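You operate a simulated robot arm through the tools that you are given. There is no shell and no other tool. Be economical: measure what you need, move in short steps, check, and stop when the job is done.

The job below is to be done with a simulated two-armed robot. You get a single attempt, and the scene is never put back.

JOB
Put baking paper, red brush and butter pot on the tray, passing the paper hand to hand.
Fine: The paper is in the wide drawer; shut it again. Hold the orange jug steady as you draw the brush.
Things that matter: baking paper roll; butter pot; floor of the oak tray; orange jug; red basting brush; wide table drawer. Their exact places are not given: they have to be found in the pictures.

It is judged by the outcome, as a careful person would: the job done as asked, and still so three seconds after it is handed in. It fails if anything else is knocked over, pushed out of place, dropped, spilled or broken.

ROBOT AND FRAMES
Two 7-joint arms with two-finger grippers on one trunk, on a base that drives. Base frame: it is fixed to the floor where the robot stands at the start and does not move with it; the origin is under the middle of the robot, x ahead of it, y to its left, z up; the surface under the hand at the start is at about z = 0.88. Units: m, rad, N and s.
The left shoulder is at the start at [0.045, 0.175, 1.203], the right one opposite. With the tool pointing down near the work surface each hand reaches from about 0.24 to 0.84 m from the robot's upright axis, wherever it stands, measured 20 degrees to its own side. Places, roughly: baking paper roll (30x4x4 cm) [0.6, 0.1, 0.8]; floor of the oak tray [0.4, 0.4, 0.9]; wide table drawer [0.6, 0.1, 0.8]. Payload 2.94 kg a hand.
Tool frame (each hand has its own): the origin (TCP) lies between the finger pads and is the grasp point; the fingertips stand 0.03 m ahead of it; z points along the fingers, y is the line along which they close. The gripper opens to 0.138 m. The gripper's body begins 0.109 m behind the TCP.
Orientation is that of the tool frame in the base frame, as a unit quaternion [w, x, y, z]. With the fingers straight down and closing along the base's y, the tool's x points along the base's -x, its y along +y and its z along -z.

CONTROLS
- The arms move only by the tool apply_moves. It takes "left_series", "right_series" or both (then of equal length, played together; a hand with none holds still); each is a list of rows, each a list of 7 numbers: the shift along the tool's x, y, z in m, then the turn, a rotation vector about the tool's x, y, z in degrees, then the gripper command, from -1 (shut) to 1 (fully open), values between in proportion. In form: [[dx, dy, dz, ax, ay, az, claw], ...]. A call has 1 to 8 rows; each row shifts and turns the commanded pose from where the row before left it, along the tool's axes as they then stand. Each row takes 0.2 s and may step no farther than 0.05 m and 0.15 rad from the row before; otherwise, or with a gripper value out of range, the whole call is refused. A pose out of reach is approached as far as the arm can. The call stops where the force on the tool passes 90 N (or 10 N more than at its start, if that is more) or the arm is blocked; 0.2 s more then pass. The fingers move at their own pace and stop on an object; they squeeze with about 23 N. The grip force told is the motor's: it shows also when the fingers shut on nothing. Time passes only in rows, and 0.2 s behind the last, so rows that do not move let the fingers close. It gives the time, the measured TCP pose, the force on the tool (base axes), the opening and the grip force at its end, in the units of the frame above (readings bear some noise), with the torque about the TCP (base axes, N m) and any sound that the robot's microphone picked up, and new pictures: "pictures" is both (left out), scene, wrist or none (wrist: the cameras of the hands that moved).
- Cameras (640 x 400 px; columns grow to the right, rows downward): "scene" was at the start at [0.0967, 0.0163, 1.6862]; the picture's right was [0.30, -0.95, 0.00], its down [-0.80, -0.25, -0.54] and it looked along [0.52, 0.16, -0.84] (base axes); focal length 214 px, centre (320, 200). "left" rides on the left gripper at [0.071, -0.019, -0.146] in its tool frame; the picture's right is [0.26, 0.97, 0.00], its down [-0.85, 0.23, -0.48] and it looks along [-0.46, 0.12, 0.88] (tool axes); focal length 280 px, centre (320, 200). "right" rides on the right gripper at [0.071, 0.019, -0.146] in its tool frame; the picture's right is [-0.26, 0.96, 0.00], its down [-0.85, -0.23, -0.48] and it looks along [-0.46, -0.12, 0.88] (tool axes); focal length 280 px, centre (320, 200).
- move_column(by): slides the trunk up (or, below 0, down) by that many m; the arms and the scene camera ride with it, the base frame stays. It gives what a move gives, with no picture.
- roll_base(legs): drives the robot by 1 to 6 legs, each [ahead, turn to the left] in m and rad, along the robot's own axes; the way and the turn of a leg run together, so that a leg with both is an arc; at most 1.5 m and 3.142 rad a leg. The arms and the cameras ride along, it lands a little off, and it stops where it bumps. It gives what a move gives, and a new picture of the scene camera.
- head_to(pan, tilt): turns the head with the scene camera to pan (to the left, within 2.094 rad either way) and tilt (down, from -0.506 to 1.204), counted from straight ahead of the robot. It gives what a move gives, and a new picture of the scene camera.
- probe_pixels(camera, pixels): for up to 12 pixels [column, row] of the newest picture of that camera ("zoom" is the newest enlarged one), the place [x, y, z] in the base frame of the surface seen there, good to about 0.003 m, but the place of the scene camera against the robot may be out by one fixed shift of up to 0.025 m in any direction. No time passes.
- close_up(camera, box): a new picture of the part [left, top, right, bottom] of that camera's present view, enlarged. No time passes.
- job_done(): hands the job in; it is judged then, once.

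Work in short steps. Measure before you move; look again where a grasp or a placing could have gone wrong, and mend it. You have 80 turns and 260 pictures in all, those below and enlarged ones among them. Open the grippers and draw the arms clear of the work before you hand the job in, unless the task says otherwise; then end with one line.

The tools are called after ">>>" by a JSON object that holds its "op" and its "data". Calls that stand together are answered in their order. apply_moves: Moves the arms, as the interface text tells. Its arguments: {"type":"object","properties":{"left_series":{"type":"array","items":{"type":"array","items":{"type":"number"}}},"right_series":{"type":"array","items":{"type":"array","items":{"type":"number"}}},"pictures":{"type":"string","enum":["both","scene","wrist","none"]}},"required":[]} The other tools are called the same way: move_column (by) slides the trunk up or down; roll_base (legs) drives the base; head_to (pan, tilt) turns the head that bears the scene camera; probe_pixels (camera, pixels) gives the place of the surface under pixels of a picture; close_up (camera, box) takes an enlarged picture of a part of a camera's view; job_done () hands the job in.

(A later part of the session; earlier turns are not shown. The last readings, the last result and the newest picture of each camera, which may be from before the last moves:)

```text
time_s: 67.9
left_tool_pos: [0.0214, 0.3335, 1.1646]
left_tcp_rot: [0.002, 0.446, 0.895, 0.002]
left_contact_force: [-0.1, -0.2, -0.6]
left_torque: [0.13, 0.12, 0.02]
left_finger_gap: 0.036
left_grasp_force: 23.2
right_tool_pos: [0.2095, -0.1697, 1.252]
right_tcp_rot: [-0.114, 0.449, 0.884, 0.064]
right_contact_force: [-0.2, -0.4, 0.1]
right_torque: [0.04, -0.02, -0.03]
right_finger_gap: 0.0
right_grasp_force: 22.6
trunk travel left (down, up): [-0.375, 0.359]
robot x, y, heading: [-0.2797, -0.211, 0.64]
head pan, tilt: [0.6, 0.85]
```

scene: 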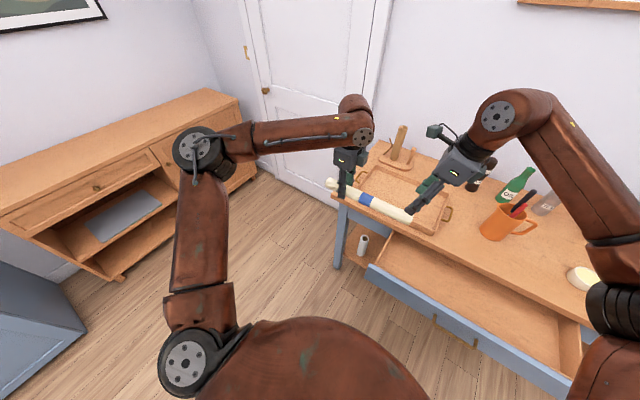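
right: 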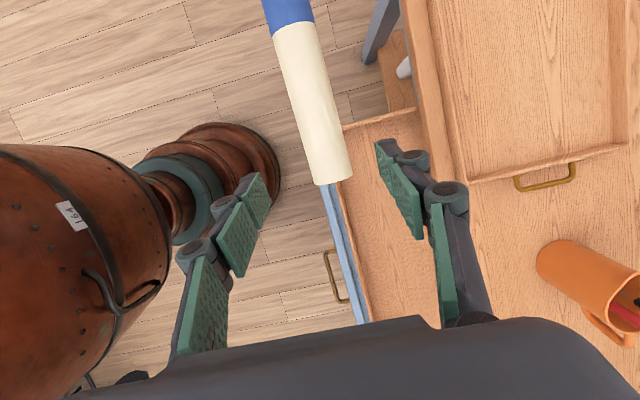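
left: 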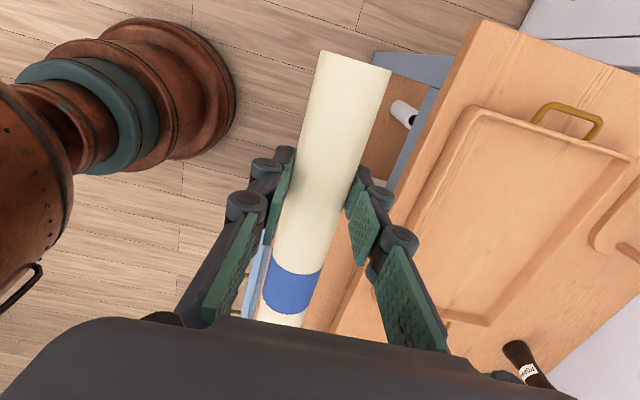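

At n≈0.07 in line with the handle. I untilt and descend.

>>> {"op": "apply_moves", "data": {"right_series": [[0, 0, 0.02, 0, -7.5, 0, -1], [0, 0, 0.02, 0, -7.5, 0, -1], [0, 0, 0.045, 0, 0, 0, -1], [0, 0, 0.045, 0, 0, 0, -1], [0, 0, 0.045, 0, 0, 0, -1], [0, 0, 0.045, 0, 0, 0, -1], [0, 0, 0.045, 0, 0, 0, -1], [0, 0, 0.045, 0, 0, 0, -1]], "pictures": "wrist"}}

```text
time_s: 69.7
left_tool_pos: [0.0226, 0.3356, 1.1628]
left_tcp_rot: [0.002, 0.446, 0.895, 0.003]
left_contact_force: [0.2, -0.1, 0.1]
left_torque: [0.09, 0.05, -0.05]
left_finger_gap: 0.0361
left_grasp_force: 23.1
right_tool_pos: [0.2062, -0.1612, 0.9417]
right_tcp_rot: [0.002, 0.455, 0.891, 0.003]
right_contact_force: [0.1, 0.1, -0.2]
right_torque: [-0.01, -0.01, -0.01]
right_finger_gap: 0.0
right_grasp_force: 22.4
trunk travel left (down, up): [-0.375, 0.359]
robot x, y, heading: [-0.2794, -0.2089, 0.64]
head pan, tilt: [0.6, 0.85]
```

right: 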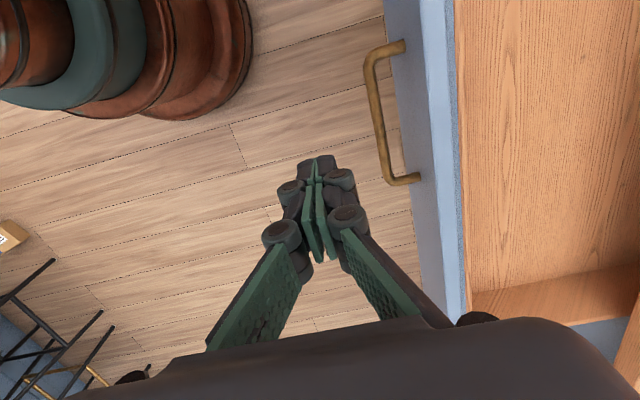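

All in reach. I check the handle's present place before going down.

>>> {"op": "probe_pixels", "data": {"camera": "right", "pixels": [[370, 80], [378, 120], [388, 165], [415, 100], [430, 200]]}}

>>> {"op": "apply_moves", "data": {"right_series": [[0, 0, 0.04, 0, 0, 0, -1], [0, 0, 0.04, 0, 0, 0, -1], [0, 0, 0.04, 0, 0, 0, -1], [0, 0, 0.025, 0, 0, 0, -1]], "pictures": "wrist"}}

```text
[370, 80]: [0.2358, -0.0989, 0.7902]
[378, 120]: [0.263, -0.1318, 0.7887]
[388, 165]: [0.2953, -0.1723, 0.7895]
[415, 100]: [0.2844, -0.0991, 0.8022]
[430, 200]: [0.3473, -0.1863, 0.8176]
```

```text
time_s: 70.7
left_tool_pos: [0.021, 0.335, 1.1642]
left_tcp_rot: [0.002, 0.445, 0.895, 0.003]
left_contact_force: [-0.7, 0.0, 0.3]
left_torque: [0.06, 0.03, 0.01]
left_finger_gap: 0.036
left_grasp_force: 23.1
right_tool_pos: [0.2058, -0.1612, 0.796]
right_tcp_rot: [0.001, 0.454, 0.891, 0.004]
right_contact_force: [0.5, 0.3, -0.2]
right_torque: [-0.01, 0.0, 0.0]
right_finger_gap: 0.0
right_grasp_force: 23.5
trunk travel left (down, up): [-0.375, 0.359]
robot x, y, heading: [-0.2767, -0.21, 0.637]
head pan, tilt: [0.6, 0.85]
```

right: 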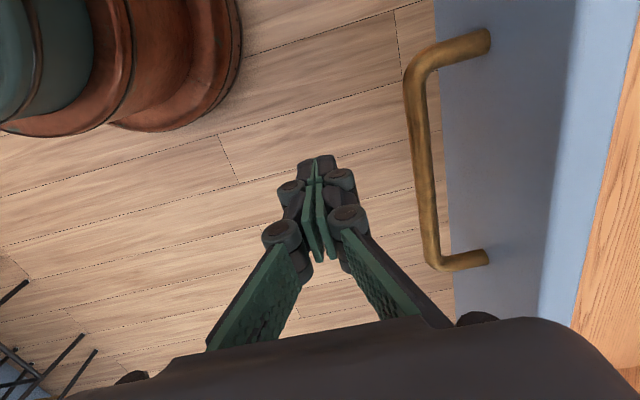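

Bar at n=0.134, centre u=0.266. I centre on it, then push straight forward in stages.

>>> {"op": "apply_moves", "data": {"right_series": [[-0.014, 0.02, -0.006, 0, 0, 0, -1], [0, 0.03, 0, 0, 0, 0, -1], [0, 0.035, 0, 0, 0, 0, -1], [0, 0.035, 0, 0, 0, 0, -1], [0, 0.035, 0, 0, 0, 0, -1], [0, 0.035, 0, 0, 0, 0, -1], [0, 0.035, 0, 0, 0, 0, -1]], "pictures": "both"}}

```text
time_s: 72.3
left_tool_pos: [0.0228, 0.3363, 1.1628]
left_tcp_rot: [0.002, 0.445, 0.896, 0.002]
left_contact_force: [0.4, 0.1, 0.5]
left_torque: [0.08, 0.1, -0.01]
left_finger_gap: 0.036
left_grasp_force: 23.0
right_tool_pos: [0.3999, -0.0397, 0.8059]
right_tcp_rot: [0.004, 0.454, 0.891, 0.004]
right_contact_force: [0.0, 1.0, 0.5]
right_torque: [-0.01, 0.03, 0.01]
right_finger_gap: 0.0
right_grasp_force: 23.0
trunk travel left (down, up): [-0.375, 0.359]
robot x, y, heading: [-0.2819, -0.2087, 0.635]
head pan, tilt: [0.6, 0.85]
```

scene: 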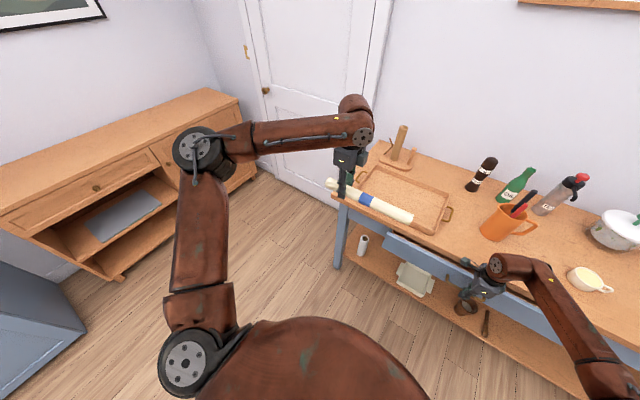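
right: 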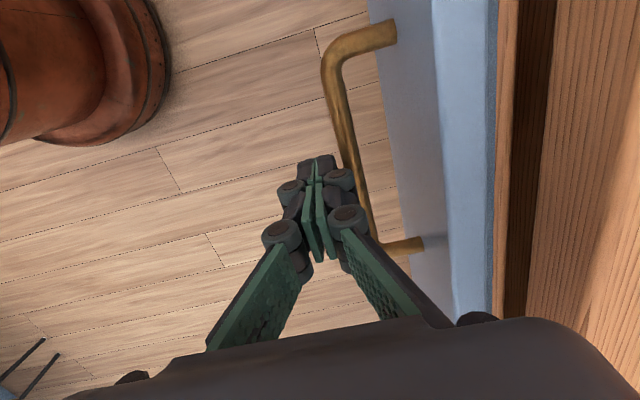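

Drawer nearly shut, moving freely. I push the last 5 cm slowly.

>>> {"op": "apply_moves", "data": {"right_series": [[0, 0.02, 0, 0, 0, 0, -1], [0, 0.015, 0, 0, 0, 0, -1], [0, 0.012, 0, 0, 0, 0, -1], [0, 0.006, 0, 0, 0, 0, -1], [0, 0.0, 0, 0, 0, 0, -1]], "pictures": "wrist"}}

```text
time_s: 73.5
left_tool_pos: [0.0214, 0.3354, 1.1639]
left_tcp_rot: [0.001, 0.446, 0.895, 0.004]
left_contact_force: [0.6, -0.3, -0.5]
left_torque: [0.11, 0.07, 0.03]
left_finger_gap: 0.036
left_grasp_force: 22.7
right_tool_pos: [0.4409, -0.0086, 0.8074]
right_tcp_rot: [0.003, 0.455, 0.89, 0.003]
right_contact_force: [0.9, -0.5, -0.1]
right_torque: [0.02, 0.03, 0.02]
right_finger_gap: 0.0002
right_grasp_force: 22.9
trunk travel left (down, up): [-0.375, 0.359]
robot x, y, heading: [-0.2782, -0.2131, 0.636]
head pan, tilt: [0.6, 0.85]
```

right: 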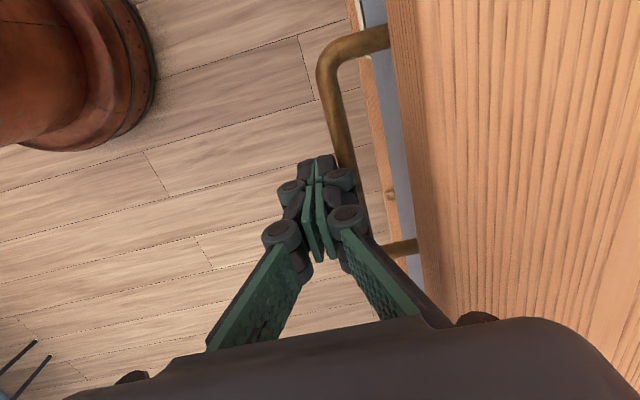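

>>> {"op": "probe_pixels", "data": {"camera": "right", "pixels": [[330, 90], [336, 110], [342, 140], [395, 120]]}}

```text
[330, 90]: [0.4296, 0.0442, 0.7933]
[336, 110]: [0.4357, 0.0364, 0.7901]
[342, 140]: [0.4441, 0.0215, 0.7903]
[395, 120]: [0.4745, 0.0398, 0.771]
```

The bar is back at n≈0.37 as at the start. A last small push checks for the stop, then I withdraw back and up.

>>> {"op": "apply_moves", "data": {"right_series": [[0, 0.006, 0, 0, 0, 0, -1], [0, 0.004, 0, 0, 0, 0, -1]], "pictures": "none"}}

>>> {"op": "apply_moves", "data": {"right_series": [[0, -0.03, 0, 0, 0, 0, -1], [0, -0.04, 0, 0, 0, 0, -1], [0, -0.04, 0, 0, 0, 0, -1], [0, 0, -0.045, 0, 0, 0, -1], [0, 0, -0.045, 0, 0, 0, -1], [0, 0, -0.045, 0, 0, 0, -1], [0, 0, -0.045, 0, 0, 0, -1], [0, 0, -0.045, 0, 0, 0, -1]], "pictures": "scene"}}

```text
time_s: 74.1
left_tool_pos: [0.0185, 0.334, 1.1655]
left_tcp_rot: [0.003, 0.446, 0.895, 0.004]
left_contact_force: [0.1, 0.4, -0.4]
left_torque: [0.11, 0.02, -0.04]
left_finger_gap: 0.0362
left_grasp_force: 22.9
right_tool_pos: [0.4428, -0.0079, 0.8075]
right_tcp_rot: [0.001, 0.454, 0.891, -0.001]
right_contact_force: [-33.7, -22.7, 5.0]
right_torque: [-0.38, 0.67, 0.22]
right_finger_gap: 0.0001
right_grasp_force: 23.0
trunk travel left (down, up): [-0.375, 0.359]
robot x, y, heading: [-0.2792, -0.2111, 0.642]
head pan, tilt: [0.6, 0.85]
```

```text
time_s: 75.9
left_tool_pos: [0.021, 0.3354, 1.164]
left_tcp_rot: [0.002, 0.445, 0.896, 0.002]
left_contact_force: [-0.4, -0.2, 0.5]
left_torque: [0.12, 0.08, 0.0]
left_finger_gap: 0.0358
left_grasp_force: 22.8
right_tool_pos: [0.3571, -0.0669, 1.029]
right_tcp_rot: [0.003, 0.455, 0.891, 0.003]
right_contact_force: [-0.8, 0.2, -0.4]
right_torque: [0.0, -0.02, 0.01]
right_finger_gap: 0.0001
right_grasp_force: 22.9
trunk travel left (down, up): [-0.375, 0.359]
robot x, y, heading: [-0.28, -0.2127, 0.639]
head pan, tilt: [0.6, 0.85]
```

scene: 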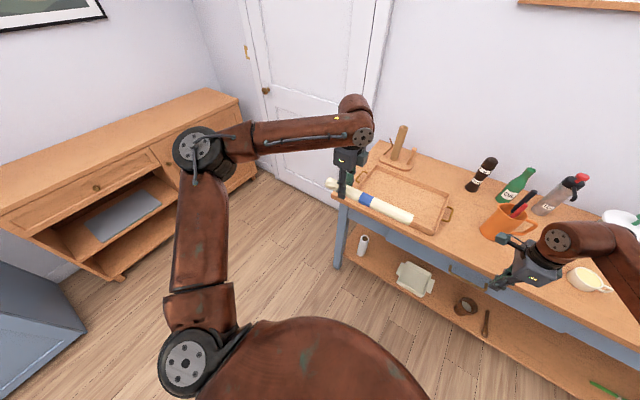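

The drawer met its stop (−40 N), so it is shut. Before driving to the tray I pull the right hand back and up so it stays clear of the jug.

>>> {"op": "apply_moves", "data": {"right_series": [[0, -0.036, -0.022, 0, 0, 0, -1], [0, -0.036, -0.022, 0, 0, 0, -1], [0, -0.036, -0.022, 0, 0, 0, -1], [0, -0.036, -0.022, 0, 0, 0, -1], [0, -0.036, -0.022, 0, 0, 0, -1]], "pictures": "none"}}

>>> {"op": "roll_base", "data": {"legs": [[0, -0.18], [0.28, 0], [0, 0.175]]}}

```text
time_s: 77.1
left_tool_pos: [0.0214, 0.3358, 1.1649]
left_tcp_rot: [0.002, 0.445, 0.895, 0.003]
left_contact_force: [-0.6, -0.5, 0.6]
left_torque: [0.08, 0.05, 0.01]
left_finger_gap: 0.0363
left_grasp_force: 23.1
right_tool_pos: [0.2093, -0.1757, 1.1398]
right_tcp_rot: [0.003, 0.454, 0.891, 0.004]
right_contact_force: [-0.4, 0.8, -0.5]
right_torque: [0.01, -0.04, 0.02]
right_finger_gap: 0.0
right_grasp_force: 22.9
trunk travel left (down, up): [-0.375, 0.359]
robot x, y, heading: [-0.2802, -0.2109, 0.639]
head pan, tilt: [0.6, 0.85]
```

```text
time_s: 80.5
left_tool_pos: [0.2843, 0.4562, 1.1617]
left_tcp_rot: [0.002, 0.451, 0.892, 0.001]
left_contact_force: [0.5, 0.5, -1.2]
left_torque: [0.07, 0.07, 0.01]
left_finger_gap: 0.036
left_grasp_force: 23.9
right_tool_pos: [0.4683, -0.0567, 1.1384]
right_tcp_rot: [0.003, 0.46, 0.888, 0.002]
right_contact_force: [-0.7, 1.0, -0.4]
right_torque: [-0.02, -0.01, -0.01]
right_finger_gap: 0.0
right_grasp_force: 23.1
trunk travel left (down, up): [-0.375, 0.359]
robot x, y, heading: [-0.0215, -0.0862, 0.628]
head pan, tilt: [0.6, 0.85]
```

scene: 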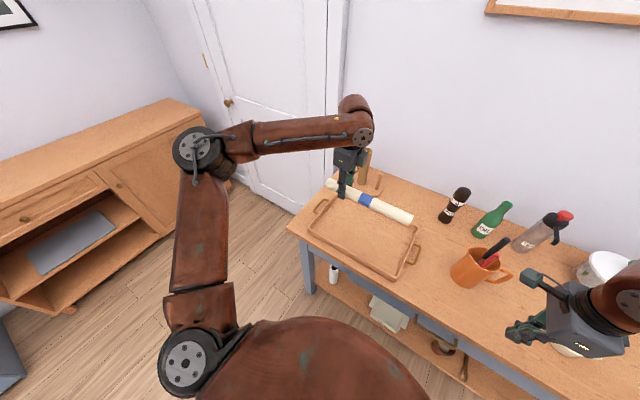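

Left hand now at n≈0.50, u≈−0.20, right over the tray front. I lower it 0.16 m and look.

>>> {"op": "apply_moves", "data": {"left_series": [[0, 0, 0.04, 0, 0, 0, -1], [0, 0, 0.04, 0, 0, 0, -1], [0, 0, 0.04, 0, 0, 0, -1], [0, 0, 0.04, 0, 0, 0, -1]], "pictures": "both"}}

```text
time_s: 81.5
left_tool_pos: [0.2712, 0.4556, 1.0045]
left_tcp_rot: [0.004, 0.452, 0.892, 0.002]
left_contact_force: [-0.1, 1.1, -2.1]
left_torque: [0.08, 0.08, 0.02]
left_finger_gap: 0.0362
left_grasp_force: 23.5
left hand out of reach, approached as far as the arm can: row 3, 4
right_tool_pos: [0.4683, -0.0562, 1.1396]
right_tcp_rot: [0.003, 0.461, 0.887, 0.002]
right_contact_force: [-0.5, 0.9, 0.4]
right_torque: [-0.02, -0.02, 0.02]
right_finger_gap: 0.0
right_grasp_force: 23.3
trunk travel left (down, up): [-0.375, 0.359]
robot x, y, heading: [-0.022, -0.0905, 0.627]
head pan, tilt: [0.6, 0.85]
```

scene: 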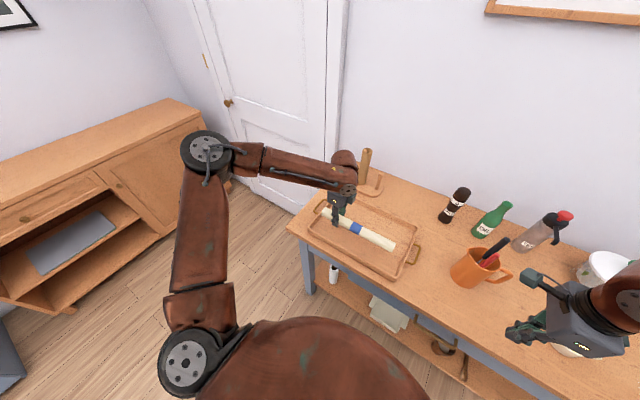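
left: 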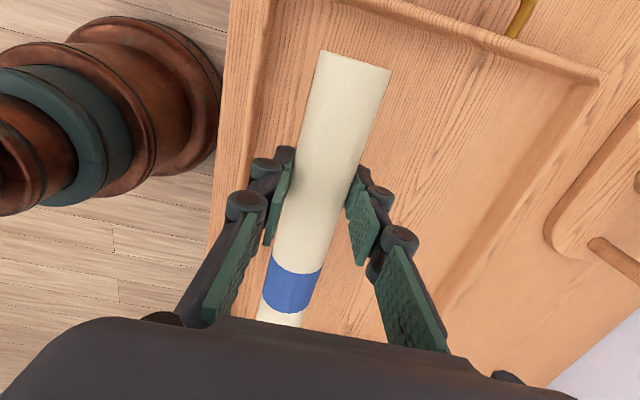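

Roll is over the tray but near the front rim; I drive 4 cm forward, then lower with the trunk.

>>> {"op": "roll_base", "data": {"legs": [[0.04, 0.0]]}}

>>> {"op": "move_column", "data": {"by": -0.07}}

>>> {"op": "close_up", "data": {"camera": "left", "box": [0, 0, 640, 400]}}

```text
time_s: 82.4
left_tool_pos: [0.2987, 0.4743, 1.0075]
left_tcp_rot: [0.004, 0.451, 0.893, 0.006]
left_contact_force: [1.2, 0.6, -1.1]
left_torque: [-0.04, 0.13, -0.02]
left_finger_gap: 0.0359
left_grasp_force: 22.6
right_tool_pos: [0.494, -0.0358, 1.1418]
right_tcp_rot: [0.004, 0.461, 0.887, 0.007]
right_contact_force: [1.3, 0.5, -0.2]
right_torque: [-0.06, 0.1, 0.02]
right_finger_gap: 0.0
right_grasp_force: 23.0
trunk travel left (down, up): [-0.375, 0.359]
robot x, y, heading: [0.0087, -0.0633, 0.624]
head pan, tilt: [0.6, 0.85]
```

scene: 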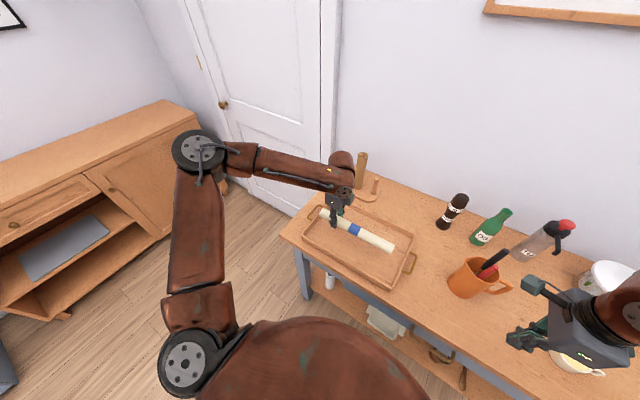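

```text
time_s: 83.5
left_tool_pos: [0.2958, 0.4725, 0.9394]
left_tcp_rot: [0.006, 0.453, 0.892, 0.007]
left_contact_force: [1.0, 0.9, -2.0]
left_torque: [0.04, 0.14, 0.0]
left_finger_gap: 0.0362
left_grasp_force: 22.7
right_tool_pos: [0.4896, -0.0392, 1.0728]
right_tcp_rot: [0.004, 0.461, 0.887, 0.007]
right_contact_force: [-0.1, -0.5, 0.2]
right_torque: [-0.03, 0.04, 0.02]
right_finger_gap: 0.0
right_grasp_force: 23.0
trunk travel left (down, up): [-0.305, 0.429]
robot x, y, heading: [0.0073, -0.066, 0.625]
head pan, tilt: [0.6, 0.85]
```

```text
1.00 times, centred on (320, 200) of left (not enlarged: the box is as wide or as high as the picture)
```

zoom: 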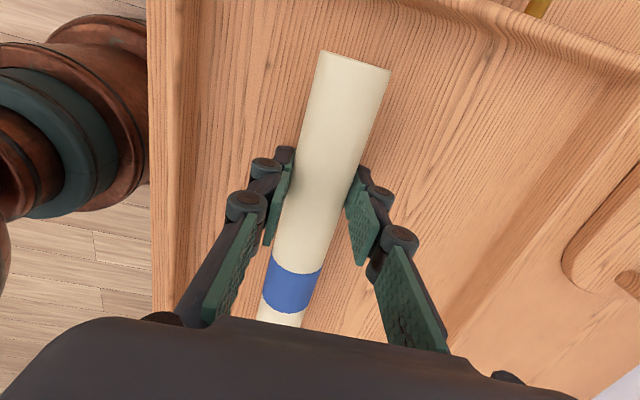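

Roll well inside the rims; z 0.939, ~1.5 cm to go. I lower the trunk further in small bits.

>>> {"op": "move_column", "data": {"by": -0.013}}

>>> {"op": "probe_pixels", "data": {"camera": "zoom", "pixels": [[345, 90], [420, 120], [240, 100], [300, 285]]}}

```text
time_s: 84.1
left_tool_pos: [0.2928, 0.4709, 0.9303]
left_tcp_rot: [0.005, 0.451, 0.892, 0.009]
left_contact_force: [-0.8, 0.2, -1.2]
left_torque: [0.14, 0.04, 0.03]
left_finger_gap: 0.0359
left_grasp_force: 23.1
right_tool_pos: [0.4885, -0.0424, 1.0609]
right_tcp_rot: [0.006, 0.461, 0.887, 0.01]
right_contact_force: [-0.1, -0.6, 1.0]
right_torque: [0.06, -0.04, 0.02]
right_finger_gap: 0.0
right_grasp_force: 23.2
trunk travel left (down, up): [-0.292, 0.442]
robot x, y, heading: [0.0103, -0.0636, 0.626]
head pan, tilt: [0.6, 0.85]
```

```text
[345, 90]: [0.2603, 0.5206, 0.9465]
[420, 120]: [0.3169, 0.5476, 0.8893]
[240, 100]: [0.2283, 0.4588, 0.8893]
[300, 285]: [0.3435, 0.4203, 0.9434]
```

About 9 mm left to the floor (0.889). One more small lowering, then open slightly.

>>> {"op": "move_column", "data": {"by": -0.008}}

>>> {"op": "apply_moves", "data": {"left_series": [[0, 0, 0, 0, 0, 0, -0.75], [0, 0, 0, 0, 0, 0, -0.2], [0, 0, 0, 0, 0, 0, -0.2], [0, 0, 0, 0, 0, 0, -0.2]], "pictures": "wrist"}}

```text
time_s: 84.6
left_tool_pos: [0.2935, 0.4716, 0.9207]
left_tcp_rot: [0.005, 0.452, 0.892, 0.009]
left_contact_force: [1.1, 1.8, 6.0]
left_torque: [0.2, 0.15, 0.06]
left_finger_gap: 0.036
left_grasp_force: 23.8
right_tool_pos: [0.4898, -0.0408, 1.0514]
right_tcp_rot: [0.005, 0.461, 0.887, 0.008]
right_contact_force: [-0.3, 0.7, -0.3]
right_torque: [0.0, -0.01, 0.01]
right_finger_gap: 0.0001
right_grasp_force: 22.9
trunk travel left (down, up): [-0.284, 0.45]
robot x, y, heading: [0.0114, -0.0643, 0.625]
head pan, tilt: [0.6, 0.85]
```

```text
time_s: 85.6
left_tool_pos: [0.2936, 0.4708, 0.9194]
left_tcp_rot: [0.004, 0.452, 0.892, 0.009]
left_contact_force: [-0.6, -1.0, 0.0]
left_torque: [-0.01, -0.01, 0.03]
left_finger_gap: 0.0553
left_grasp_force: 0.0
right_tool_pos: [0.4897, -0.041, 1.0511]
right_tcp_rot: [0.006, 0.461, 0.887, 0.009]
right_contact_force: [-0.6, -0.5, -0.7]
right_torque: [-0.02, 0.0, 0.01]
right_finger_gap: 0.0
right_grasp_force: 22.9
trunk travel left (down, up): [-0.284, 0.45]
robot x, y, heading: [0.0064, -0.0631, 0.627]
head pan, tilt: [0.6, 0.85]
```

left: 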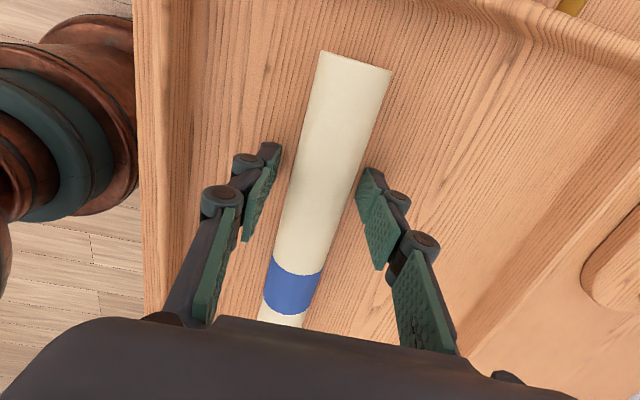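

Paper lies free in the tray. I raise the trunk and both hands well above all things before turning toward the jug.

>>> {"op": "move_column", "data": {"by": 0.1}}

>>> {"op": "apply_moves", "data": {"left_series": [[0, 0, -0.045, 0, 0, 0, 0], [0, 0, -0.045, 0, 0, 0, 0], [0, 0, -0.045, 0, 0, 0, 0], [0, 0, -0.045, 0, 0, 0, 0], [0, 0, -0.045, 0, 0, 0, 0]], "right_series": [[0, 0, -0.03, 0, 0, 0, -1], [0, 0, -0.03, 0, 0, 0, -0.5], [0, 0, -0.03, 0, 0, 0, -0.2], [0, 0, -0.02, 0, 0, 0, -0.2], [0, 0, -0.02, 0, 0, 0, -0.2]], "pictures": "none"}}

>>> {"op": "roll_base", "data": {"legs": [[-0.06, 0], [0, -0.62]]}}

>>> {"op": "head_to", "data": {"pan": 0.15, "tilt": 0.85}}

```text
time_s: 87.0
left_tool_pos: [0.2947, 0.4715, 1.0202]
left_tcp_rot: [0.005, 0.452, 0.892, 0.008]
left_contact_force: [0.1, 0.1, 0.9]
left_torque: [-0.06, 0.01, 0.01]
left_finger_gap: 0.0555
left_grasp_force: 0.1
right_tool_pos: [0.4894, -0.0406, 1.151]
right_tcp_rot: [0.006, 0.461, 0.887, 0.009]
right_contact_force: [-0.5, -0.4, -0.8]
right_torque: [-0.03, -0.01, 0.0]
right_finger_gap: 0.0
right_grasp_force: 23.4
trunk travel left (down, up): [-0.384, 0.35]
robot x, y, heading: [0.0123, -0.0665, 0.626]
head pan, tilt: [0.6, 0.85]
```

```text
time_s: 88.2
left_tool_pos: [0.2857, 0.4678, 1.2434]
left_tcp_rot: [0.006, 0.452, 0.892, 0.008]
left_contact_force: [-0.7, -0.1, 0.4]
left_torque: [-0.01, -0.01, 0.0]
left_finger_gap: 0.069
left_grasp_force: 0.2
right_tool_pos: [0.4865, -0.0444, 1.282]
right_tcp_rot: [0.006, 0.461, 0.887, 0.008]
right_contact_force: [-0.6, -0.5, 0.1]
right_torque: [0.01, -0.02, 0.02]
right_finger_gap: 0.0551
right_grasp_force: 0.1
trunk travel left (down, up): [-0.384, 0.35]
robot x, y, heading: [0.0101, -0.0669, 0.622]
head pan, tilt: [0.6, 0.85]
```

```text
time_s: 90.8
left_tool_pos: [0.4916, 0.1776, 1.245]
left_tcp_rot: [0.01, 0.699, 0.715, 0.007]
left_contact_force: [-0.6, 0.5, -0.2]
left_torque: [-0.02, -0.05, 0.02]
left_finger_gap: 0.0692
left_grasp_force: 0.0
right_tool_pos: [0.3609, -0.3557, 1.2824]
right_tcp_rot: [0.009, 0.706, 0.708, 0.008]
right_contact_force: [-0.3, -0.4, 0.7]
right_torque: [0.0, -0.07, 0.01]
right_finger_gap: 0.0552
right_grasp_force: 0.1
trunk travel left (down, up): [-0.384, 0.35]
robot x, y, heading: [-0.0385, -0.1007, 0.012]
head pan, tilt: [0.6, 0.85]
```

scene: 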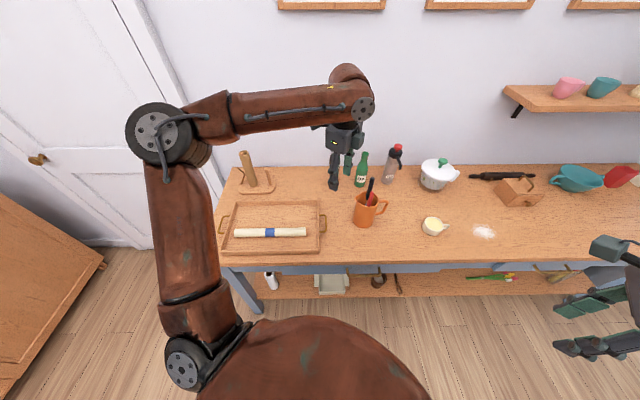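

```text
time_s: 91.7
left_tool_pos: [0.4923, 0.1775, 1.2445]
left_tcp_rot: [0.009, 0.699, 0.715, 0.007]
left_contact_force: [-0.1, -1.3, -0.6]
left_torque: [-0.02, -0.02, -0.02]
left_finger_gap: 0.0689
left_grasp_force: 0.0
right_tool_pos: [0.3642, -0.3558, 1.2817]
right_tcp_rot: [0.008, 0.706, 0.709, 0.008]
right_contact_force: [-0.1, -0.3, -0.3]
right_torque: [0.0, -0.03, 0.03]
right_finger_gap: 0.0552
right_grasp_force: 0.0
trunk travel left (down, up): [-0.384, 0.35]
robot x, y, heading: [-0.0379, -0.096, 0.01]
head pan, tilt: [0.15, 0.85]
```

scene: 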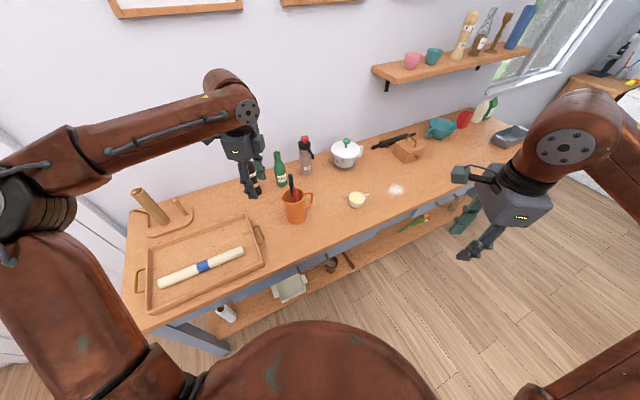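

Paper rests well in the tray. I zoom on the jug to find the brush's lean and the handle.

>>> {"op": "close_up", "data": {"camera": "scene", "box": [260, 160, 340, 240]}}

>>> {"op": "close_up", "data": {"camera": "left", "box": [0, 0, 640, 400]}}

```text
5.00 times, centred on (300, 200) of scene
```

zoom: 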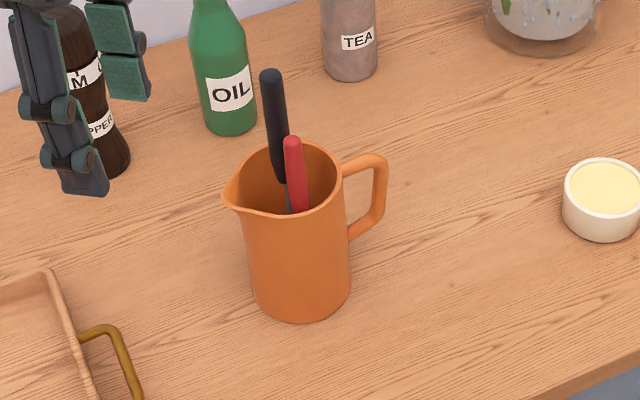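

```text
1.00 times, centred on (320, 200) of left (not enlarged: the box is as wide or as high as the picture)
```

zoom: 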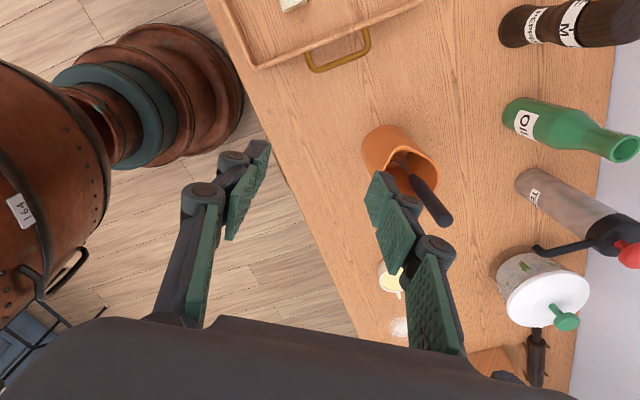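

Probing brush, spoon, rim and handle in the scene picture, and the left view.

>>> {"op": "probe_pixels", "data": {"camera": "scene", "pixels": [[294.6, 188.5], [295, 193], [295.6, 198], [290, 177], [292, 188], [293, 195], [281.5, 199.5], [297, 204.5], [304, 201], [309, 193], [312, 199], [297, 222]]}}

>>> {"op": "probe_pixels", "data": {"camera": "zoom", "pixels": [[440, 212], [418, 182], [402, 163], [406, 170], [366, 140], [437, 168], [392, 280], [375, 160]]}}

>>> {"op": "close_up", "data": {"camera": "left", "box": [350, 110, 460, 220]}}

```text
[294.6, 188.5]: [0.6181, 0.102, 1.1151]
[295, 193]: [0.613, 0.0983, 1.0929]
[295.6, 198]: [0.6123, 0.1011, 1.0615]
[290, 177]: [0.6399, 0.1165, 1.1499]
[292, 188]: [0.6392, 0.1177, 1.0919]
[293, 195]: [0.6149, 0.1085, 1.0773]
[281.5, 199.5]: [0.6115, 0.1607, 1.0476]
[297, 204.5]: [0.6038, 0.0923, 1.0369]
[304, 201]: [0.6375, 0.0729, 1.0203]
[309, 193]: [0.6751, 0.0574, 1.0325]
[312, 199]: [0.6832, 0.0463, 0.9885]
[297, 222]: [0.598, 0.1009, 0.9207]
```

```text
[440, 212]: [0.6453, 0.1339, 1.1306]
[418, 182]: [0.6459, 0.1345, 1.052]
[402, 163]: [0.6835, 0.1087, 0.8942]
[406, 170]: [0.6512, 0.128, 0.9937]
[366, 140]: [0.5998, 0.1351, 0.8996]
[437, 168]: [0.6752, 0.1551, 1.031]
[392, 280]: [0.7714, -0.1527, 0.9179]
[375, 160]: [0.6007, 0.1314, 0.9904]
```

```text
3.64 times, centred on (405, 165) of left
```

zoom: 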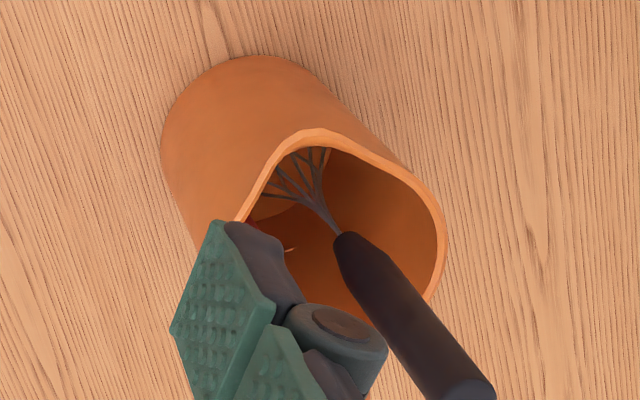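

Whisk at (0.648,0.133) stands right behind the brush (top ≈(0.628,0.118,1.096)) along n, so the left will close along u; the right will hold the jug's handle (≈(0.689,0.060), z 0.93–1.01), leaning in from the right. I drive 0.1 m ahead and turn both wrists.

>>> {"op": "roll_base", "data": {"legs": [[0.1, 0]]}}

>>> {"op": "apply_moves", "data": {"left_series": [[0, 0, 0, 0, 0, 7.6, 0], [0, 0, 0, 0, 0, 7.6, 0], [0, 0, 0, 0, 0, 7.6, 0], [0, 0, 0, 0, 0, 7.6, 0], [0, 0, 0, 0, 0, 7.6, 0], [0, 0, 0, 0, 0, 7.6, 0], [0, 0, 0, 0, 0, 7.4, 0], [0, 0, 0, 0, 0, 0, 0]], "right_series": [[0, 0, 0, 0, 0, -7.4, -0.3], [0, 0, 0, 0, 0, -7.4, -0.3], [0, 0, 0, 0, 0, -7.4, -0.3], [0, 0, 0, 0, 0, -7.4, -0.3], [0, 0, 0, 0, 0, -7.4, -0.3], [0, 0, 0, 0, 8, 0, -0.3], [0, 0, 0, 0, 8, 0, -0.3], [0, 0, 0, 0, 8, 0, -0.3]], "pictures": "none"}}

```text
time_s: 92.8
left_tool_pos: [0.5839, 0.179, 1.2495]
left_tcp_rot: [0.011, 0.7, 0.714, 0.01]
left_contact_force: [-0.4, -0.8, 1.1]
left_torque: [0.02, -0.17, -0.01]
left_finger_gap: 0.0689
left_grasp_force: 0.0
right_tool_pos: [0.4537, -0.3541, 1.2865]
right_tcp_rot: [0.012, 0.707, 0.707, 0.011]
right_contact_force: [-1.7, -0.2, 0.9]
right_torque: [-0.01, -0.14, -0.03]
right_finger_gap: 0.0553
right_grasp_force: 0.1
trunk travel left (down, up): [-0.384, 0.35]
robot x, y, heading: [0.0592, -0.0985, 0.013]
head pan, tilt: [0.15, 0.85]
```

scene: 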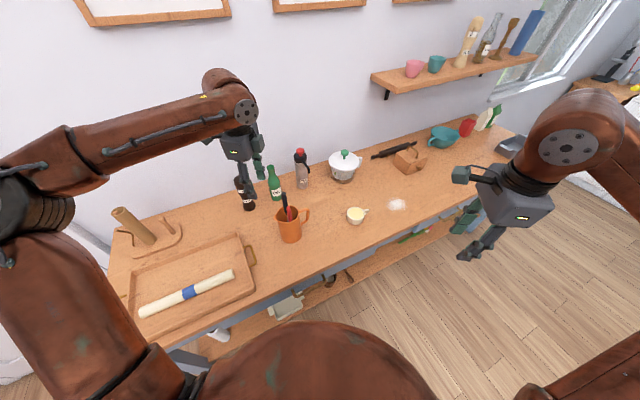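

```text
time_s: 94.7
left_tool_pos: [0.5913, 0.1764, 1.2451]
left_tcp_rot: [0.005, 0.945, 0.326, 0.01]
left_contact_force: [0.5, -0.7, 1.1]
left_torque: [0.08, 0.03, 0.01]
left_finger_gap: 0.0688
left_grasp_force: 0.1
right_tool_pos: [0.4614, -0.3564, 1.2819]
right_tcp_rot: [-0.176, 0.435, 0.878, 0.098]
right_contact_force: [-0.4, -0.5, 0.1]
right_torque: [0.03, 0.02, 0.01]
right_finger_gap: 0.0482
right_grasp_force: 0.0
trunk travel left (down, up): [-0.384, 0.35]
robot x, y, heading: [0.0599, -0.0977, 0.014]
head pan, tilt: [0.15, 0.85]
```

Both wrists reach. I bring the right hand toward the handle's outer side from the right, finishing its tilt on the way.

>>> {"op": "apply_moves", "data": {"right_series": [[-0.004, 0.042, 0.018, 0, 8, 0, -0.3], [-0.004, 0.042, 0.018, 0, 8, 0, -0.3], [-0.004, 0.042, 0.018, 0, 0, 0, -0.3], [-0.004, 0.042, 0.018, 0, 0, 0, -0.3], [-0.004, 0.042, 0.018, 0, 0, 0, -0.3], [-0.004, 0.042, 0.018, 0, 0, 0, -0.3], [-0.004, 0.042, 0.018, 0, 0, 0, -0.3], [-0.004, 0.042, 0.018, 0, 0, 0, -0.3]], "pictures": "both"}}

```text
time_s: 96.5
left_tool_pos: [0.5915, 0.1808, 1.2444]
left_tcp_rot: [0.007, 0.945, 0.327, 0.008]
left_contact_force: [0.5, 0.9, -0.3]
left_torque: [-0.03, 0.0, 0.03]
left_finger_gap: 0.069
left_grasp_force: 0.0
right_tool_pos: [0.6969, -0.1006, 1.152]
right_tcp_rot: [-0.295, 0.417, 0.846, 0.156]
right_contact_force: [0.2, 0.3, -0.8]
right_torque: [-0.02, 0.01, 0.05]
right_finger_gap: 0.0483
right_grasp_force: 0.1
trunk travel left (down, up): [-0.384, 0.35]
robot x, y, heading: [0.0608, -0.097, 0.012]
head pan, tilt: [0.15, 0.85]
```

scene: 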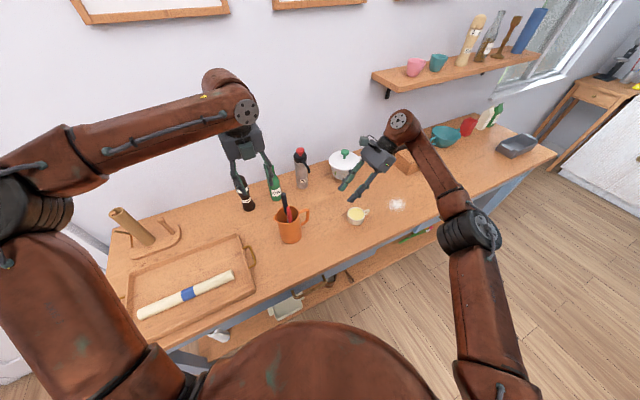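
right: 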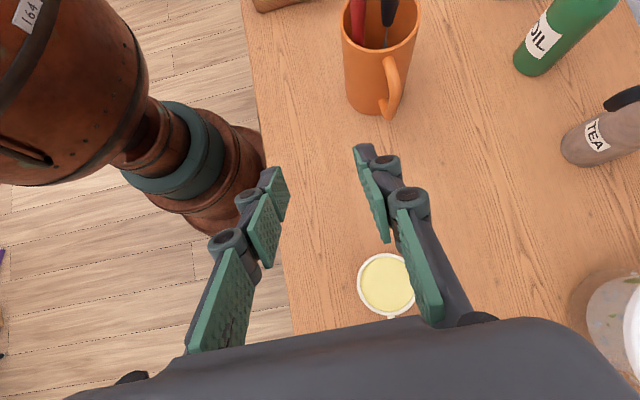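

The right view shows the handle at (392,85) and brush at (357,20). I measure them.

>>> {"op": "probe_pixels", "data": {"camera": "right", "pixels": [[388, 62], [393, 80], [394, 95], [387, 113], [357, 8], [357, 25], [388, 10], [347, 45], [412, 45], [370, 100], [385, 280], [372, 55]]}}

```text
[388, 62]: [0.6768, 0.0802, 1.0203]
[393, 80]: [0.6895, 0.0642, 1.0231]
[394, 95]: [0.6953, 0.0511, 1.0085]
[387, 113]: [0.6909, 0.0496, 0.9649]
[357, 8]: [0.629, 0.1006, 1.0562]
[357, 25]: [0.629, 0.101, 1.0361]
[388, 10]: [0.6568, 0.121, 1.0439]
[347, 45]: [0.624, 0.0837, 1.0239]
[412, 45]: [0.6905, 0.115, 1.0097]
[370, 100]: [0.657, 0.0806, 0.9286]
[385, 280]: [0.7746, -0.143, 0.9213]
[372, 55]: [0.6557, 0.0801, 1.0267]
```

Handle outer bar at (0.690,0.056), z 0.96–1.015; brush ≈(0.627,0.110), whisk ≈(0.652,0.128). I move the right hand onto the handle, fingers either side.

>>> {"op": "apply_moves", "data": {"right_series": [[-0.001, 0.043, 0, 0, 0, 0, -0.3], [-0.001, 0.043, 0, 0, 0, 0, -0.3], [0, 0, 0.042, 0, 0, 0, -0.3], [0, 0, 0.042, 0, 0, 0, -0.3], [0, 0, 0.042, 0, 0, 0, -0.3], [0, 0, 0.042, 0, 0, 0, -0.3], [0, 0, 0.04, 0, 0, 0, -0.3]], "pictures": "wrist"}}

```text
time_s: 98.0
left_tool_pos: [0.5913, 0.1778, 1.2454]
left_tcp_rot: [0.005, 0.945, 0.328, 0.01]
left_contact_force: [-0.3, -0.6, 0.0]
left_torque: [0.02, 0.02, -0.01]
left_finger_gap: 0.069
left_grasp_force: 0.1
right_tool_pos: [0.6542, 0.0277, 0.9938]
right_tcp_rot: [-0.296, 0.417, 0.845, 0.158]
right_contact_force: [0.1, -0.2, 0.0]
right_torque: [0.03, -0.01, 0.0]
right_finger_gap: 0.048
right_grasp_force: 0.0
right hand out of reach, approached as far as the arm can: row 2
trunk travel left (down, up): [-0.384, 0.35]
robot x, y, heading: [0.0588, -0.0971, 0.016]
head pan, tilt: [0.15, 0.85]
```

right: 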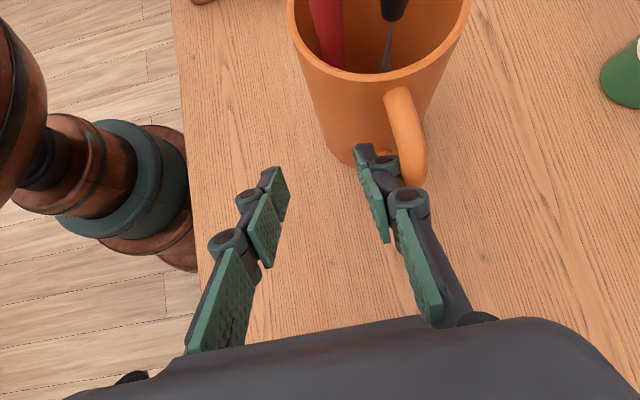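

Row 2 was cut short, so the hand is 4.6 cm short along n. I back off, shift, and re-enter.

>>> {"op": "apply_moves", "data": {"right_series": [[0, 0, -0.035, 0, 0, 0, -0.3], [0, 0, -0.035, 0, 0, 0, -0.3], [0, 0.023, 0, 0, 0, 0, -0.3], [0, 0.0225, 0, 0, 0, 0, -0.3]], "pictures": "none"}}

```text
time_s: 99.0
left_tool_pos: [0.5904, 0.1798, 1.2454]
left_tcp_rot: [0.007, 0.945, 0.327, 0.011]
left_contact_force: [-0.9, 0.6, -0.6]
left_torque: [-0.03, -0.03, 0.02]
left_finger_gap: 0.0689
left_grasp_force: 0.2
right_tool_pos: [0.7149, 0.0193, 1.0493]
right_tcp_rot: [-0.294, 0.416, 0.846, 0.157]
right_contact_force: [0.3, -0.4, -0.4]
right_torque: [0.02, 0.02, 0.0]
right_finger_gap: 0.0484
right_grasp_force: 0.0
trunk travel left (down, up): [-0.384, 0.35]
robot x, y, heading: [0.0595, -0.0972, 0.011]
head pan, tilt: [0.15, 0.85]
```

Now aligned. The right advances 0.072 m and closes on the handle while the left slides above the brush (still high).

>>> {"op": "apply_moves", "data": {"right_series": [[-0.001, 0, 0.036, 0, 0, 0, -0.3], [-0.001, 0, 0.036, 0, 0, 0, -0.3], [0, 0, 0, 0, 0, 0, -1], [0, 0, 0, 0, 0, 0, -1], [0, 0, 0, 0, 0, 0, -1], [0, 0, 0, 0, 0, 0, -1]], "left_series": [[0, 0, 0, 0, 0, 0, -0.1], [0, 0, 0, 0, 0, 0, -0.2], [-0.006, 0.026, 0, 0, 0, 0, -0.2], [-0.006, 0.026, 0, 0, 0, 0, -0.2], [-0.006, 0.026, 0, 0, 0, 0, -0.2], [0, 0, 0, 0, 0, 0, -0.2]], "pictures": "both"}}

```text
time_s: 100.5
left_tool_pos: [0.6018, 0.161, 1.247]
left_tcp_rot: [0.007, 0.945, 0.328, 0.01]
left_contact_force: [-1.2, 0.3, -0.1]
left_torque: [-0.01, 0.01, -0.01]
left_finger_gap: 0.0552
left_grasp_force: 0.2
left hand out of reach, approached as far as the arm can: row 3, 4, 5
right_tool_pos: [0.6896, 0.0542, 0.99]
right_tcp_rot: [-0.295, 0.417, 0.845, 0.156]
right_contact_force: [-0.2, -0.7, -0.3]
right_torque: [-0.19, -0.11, -0.05]
right_finger_gap: 0.0125
right_grasp_force: 22.3
trunk travel left (down, up): [-0.384, 0.35]
robot x, y, heading: [0.0636, -0.1004, 0.014]
head pan, tilt: [0.15, 0.85]
```

scene: 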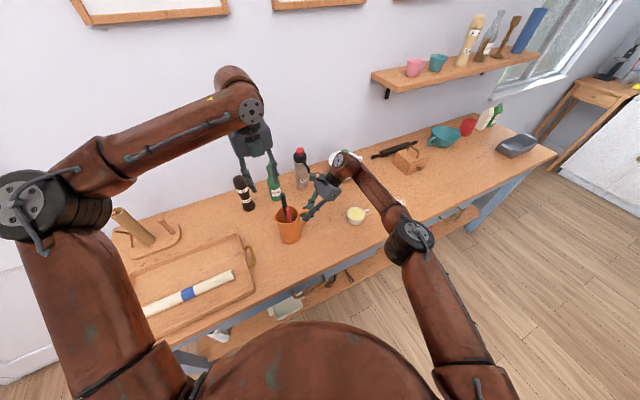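
right: 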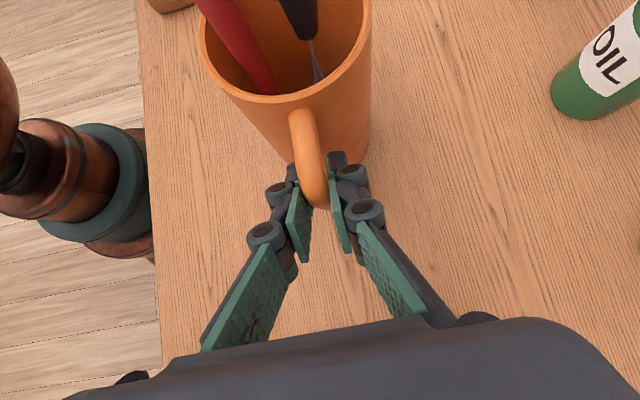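
left: 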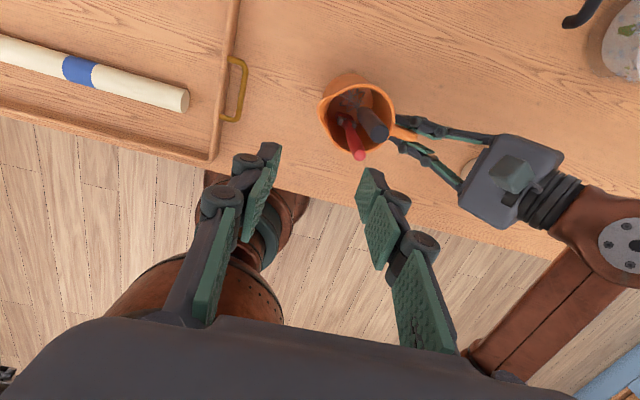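

Handle held (gap 0.0125). I measure the brush end in the left view at (362,155) and lean the left hand 15° (wrist to the left), which gains sideways reach.

>>> {"op": "probe_pixels", "data": {"camera": "left", "pixels": [[361, 155], [357, 146], [351, 133], [377, 128], [368, 112], [345, 122]]}}

>>> {"op": "apply_moves", "data": {"left_series": [[0, 0, 0, -7.5, 0, 0, -0.2], [0, 0, 0, -7.5, 0, 0, -0.2], [-0.006, 0.018, 0.004, 0, 0, 0, -0.2], [-0.006, 0.018, 0.004, 0, 0, 0, -0.2], [-0.006, 0.018, 0.004, 0, 0, 0, -0.2]], "pictures": "none"}}

```text
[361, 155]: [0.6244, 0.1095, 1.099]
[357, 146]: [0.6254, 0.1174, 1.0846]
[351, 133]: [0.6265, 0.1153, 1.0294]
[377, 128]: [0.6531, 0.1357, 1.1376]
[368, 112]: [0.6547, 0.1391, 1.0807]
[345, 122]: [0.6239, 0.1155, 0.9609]
```

```text
time_s: 101.7
left_tool_pos: [0.6247, 0.1042, 1.2489]
left_tcp_rot: [0.128, 0.936, 0.323, 0.053]
left_contact_force: [0.4, -1.6, -0.3]
left_torque: [0.07, 0.05, 0.0]
left_finger_gap: 0.0549
left_grasp_force: 0.0
right_tool_pos: [0.691, 0.0549, 0.9908]
right_tcp_rot: [-0.297, 0.416, 0.845, 0.156]
right_contact_force: [0.4, -1.2, -0.8]
right_torque: [-0.15, -0.08, 0.0]
right_finger_gap: 0.0125
right_grasp_force: 22.7
trunk travel left (down, up): [-0.384, 0.35]
robot x, y, heading: [0.0598, -0.0993, 0.015]
head pan, tilt: [0.15, 0.85]
```

Brush axis ≈(0.6247,0.110), top 1.099; the left now reaches. I descend along its axis to z≈1.076 and look before closing.

>>> {"op": "apply_moves", "data": {"left_series": [[-0.001, -0.026, 0, 0, 0, 0, -0.2], [0, -0.026, 0, 0, 0, 0, -0.2], [0, 0, 0.042, 0, 0, 0, -0.2], [0, 0, 0.042, 0, 0, 0, -0.2], [0, 0, 0.042, 0, 0, 0, -0.2], [0, 0, 0.039, 0, 0, 0, -0.2]], "pictures": "both"}}

```text
time_s: 103.0
left_tool_pos: [0.6224, 0.1109, 1.0758]
left_tcp_rot: [0.129, 0.936, 0.322, 0.053]
left_contact_force: [-0.4, -0.7, 0.7]
left_torque: [-0.01, 0.0, -0.01]
left_finger_gap: 0.0552
left_grasp_force: 0.0
right_tool_pos: [0.6914, 0.0559, 0.9898]
right_tcp_rot: [-0.296, 0.418, 0.845, 0.158]
right_contact_force: [1.0, -0.8, -1.1]
right_torque: [-0.23, -0.12, 0.01]
right_finger_gap: 0.0125
right_grasp_force: 23.2
trunk travel left (down, up): [-0.384, 0.35]
robot x, y, heading: [0.0611, -0.0971, 0.009]
head pan, tilt: [0.15, 0.85]
```

scene: 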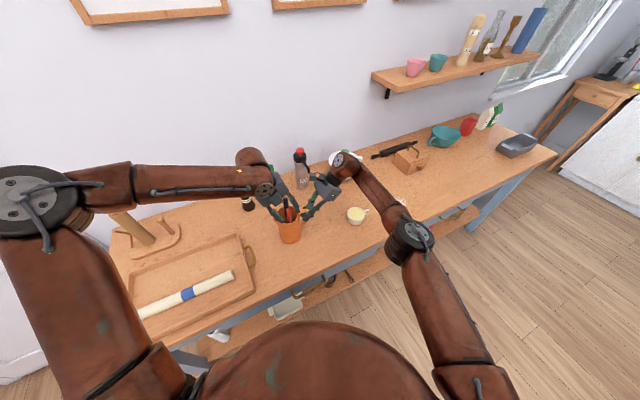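
left: 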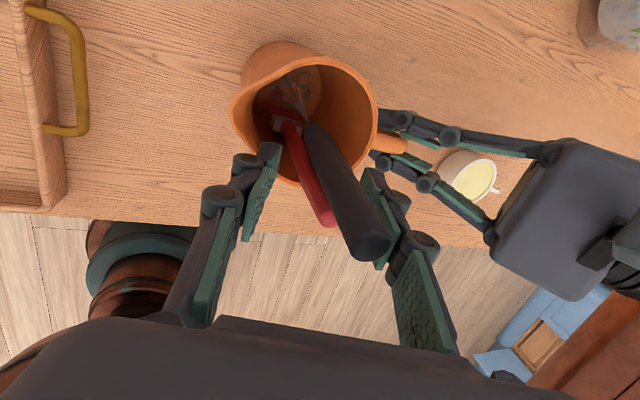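

The red handle lies between the fingers at (325,215) with the whisk nearer the camera, outside the pad width. I close.

>>> {"op": "apply_moves", "data": {"left_series": [[0, 0, 0, 0, 0, 0, -0.6], [0, 0, 0, 0, 0, 0, -1], [0, 0, 0, 0, 0, 0, -1], [0, 0, 0, 0, 0, 0, -1]], "pictures": "wrist"}}

```text
time_s: 104.0
left_tool_pos: [0.6218, 0.1102, 1.0758]
left_tcp_rot: [0.128, 0.936, 0.323, 0.052]
left_contact_force: [-2.0, 4.5, -0.2]
left_torque: [0.89, 0.33, 0.03]
left_finger_gap: 0.0228
left_grasp_force: 23.2
right_tool_pos: [0.6901, 0.055, 0.9918]
right_tcp_rot: [-0.296, 0.417, 0.845, 0.156]
right_contact_force: [2.5, -3.8, -0.3]
right_torque: [-0.38, -0.13, 0.07]
right_finger_gap: 0.0128
right_grasp_force: 23.0
trunk travel left (down, up): [-0.384, 0.35]
robot x, y, heading: [0.0605, -0.0991, 0.009]
head pan, tilt: [0.15, 0.85]
```

left: 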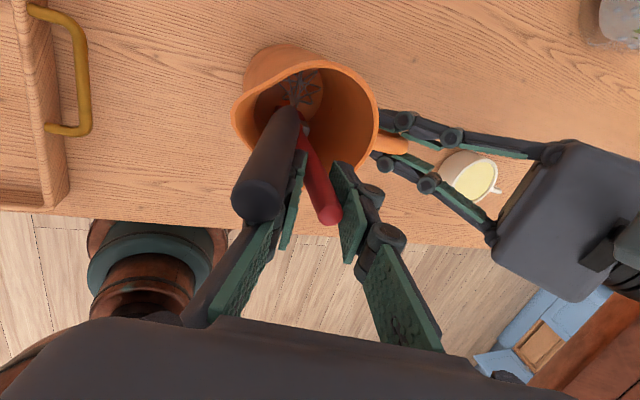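

The whisk has leaned over to the left. I take a close look at what is between the pads.

>>> {"op": "close_up", "data": {"camera": "left", "box": [220, 80, 400, 280]}}

>>> {"op": "close_up", "data": {"camera": "scene", "box": [240, 150, 360, 250]}}

>>> {"op": "close_up", "data": {"camera": "right", "box": [180, 0, 400, 140]}}

```text
2.00 times, centred on (310, 180) of left
```

zoom: 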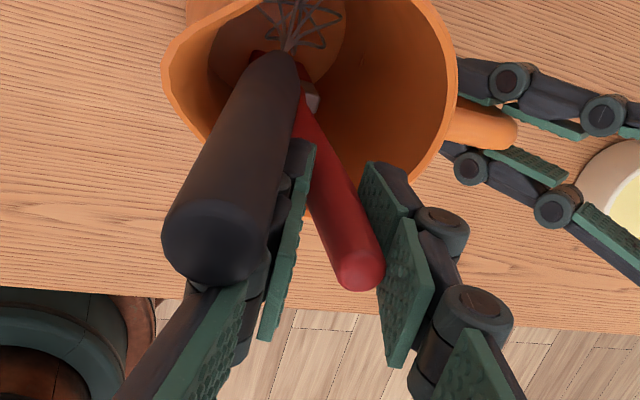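

```text
4.00 times, centred on (300, 200) of scene
```

zoom: 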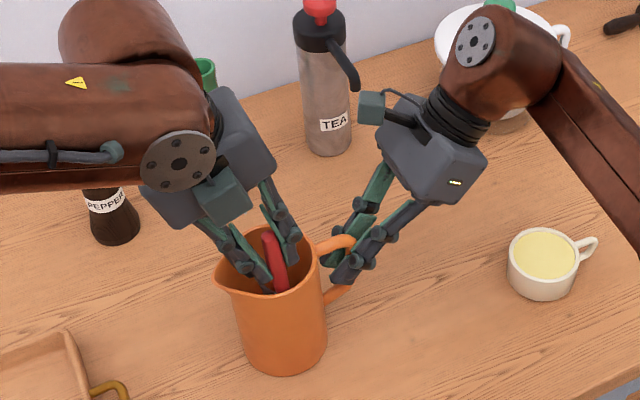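

```text
2.86 times, centred on (290, 70) of right
```

zoom: 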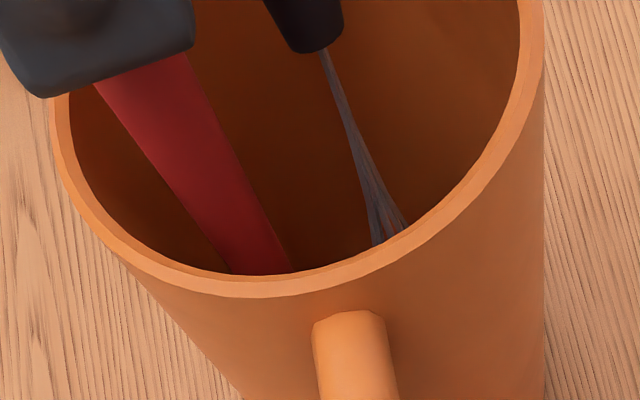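

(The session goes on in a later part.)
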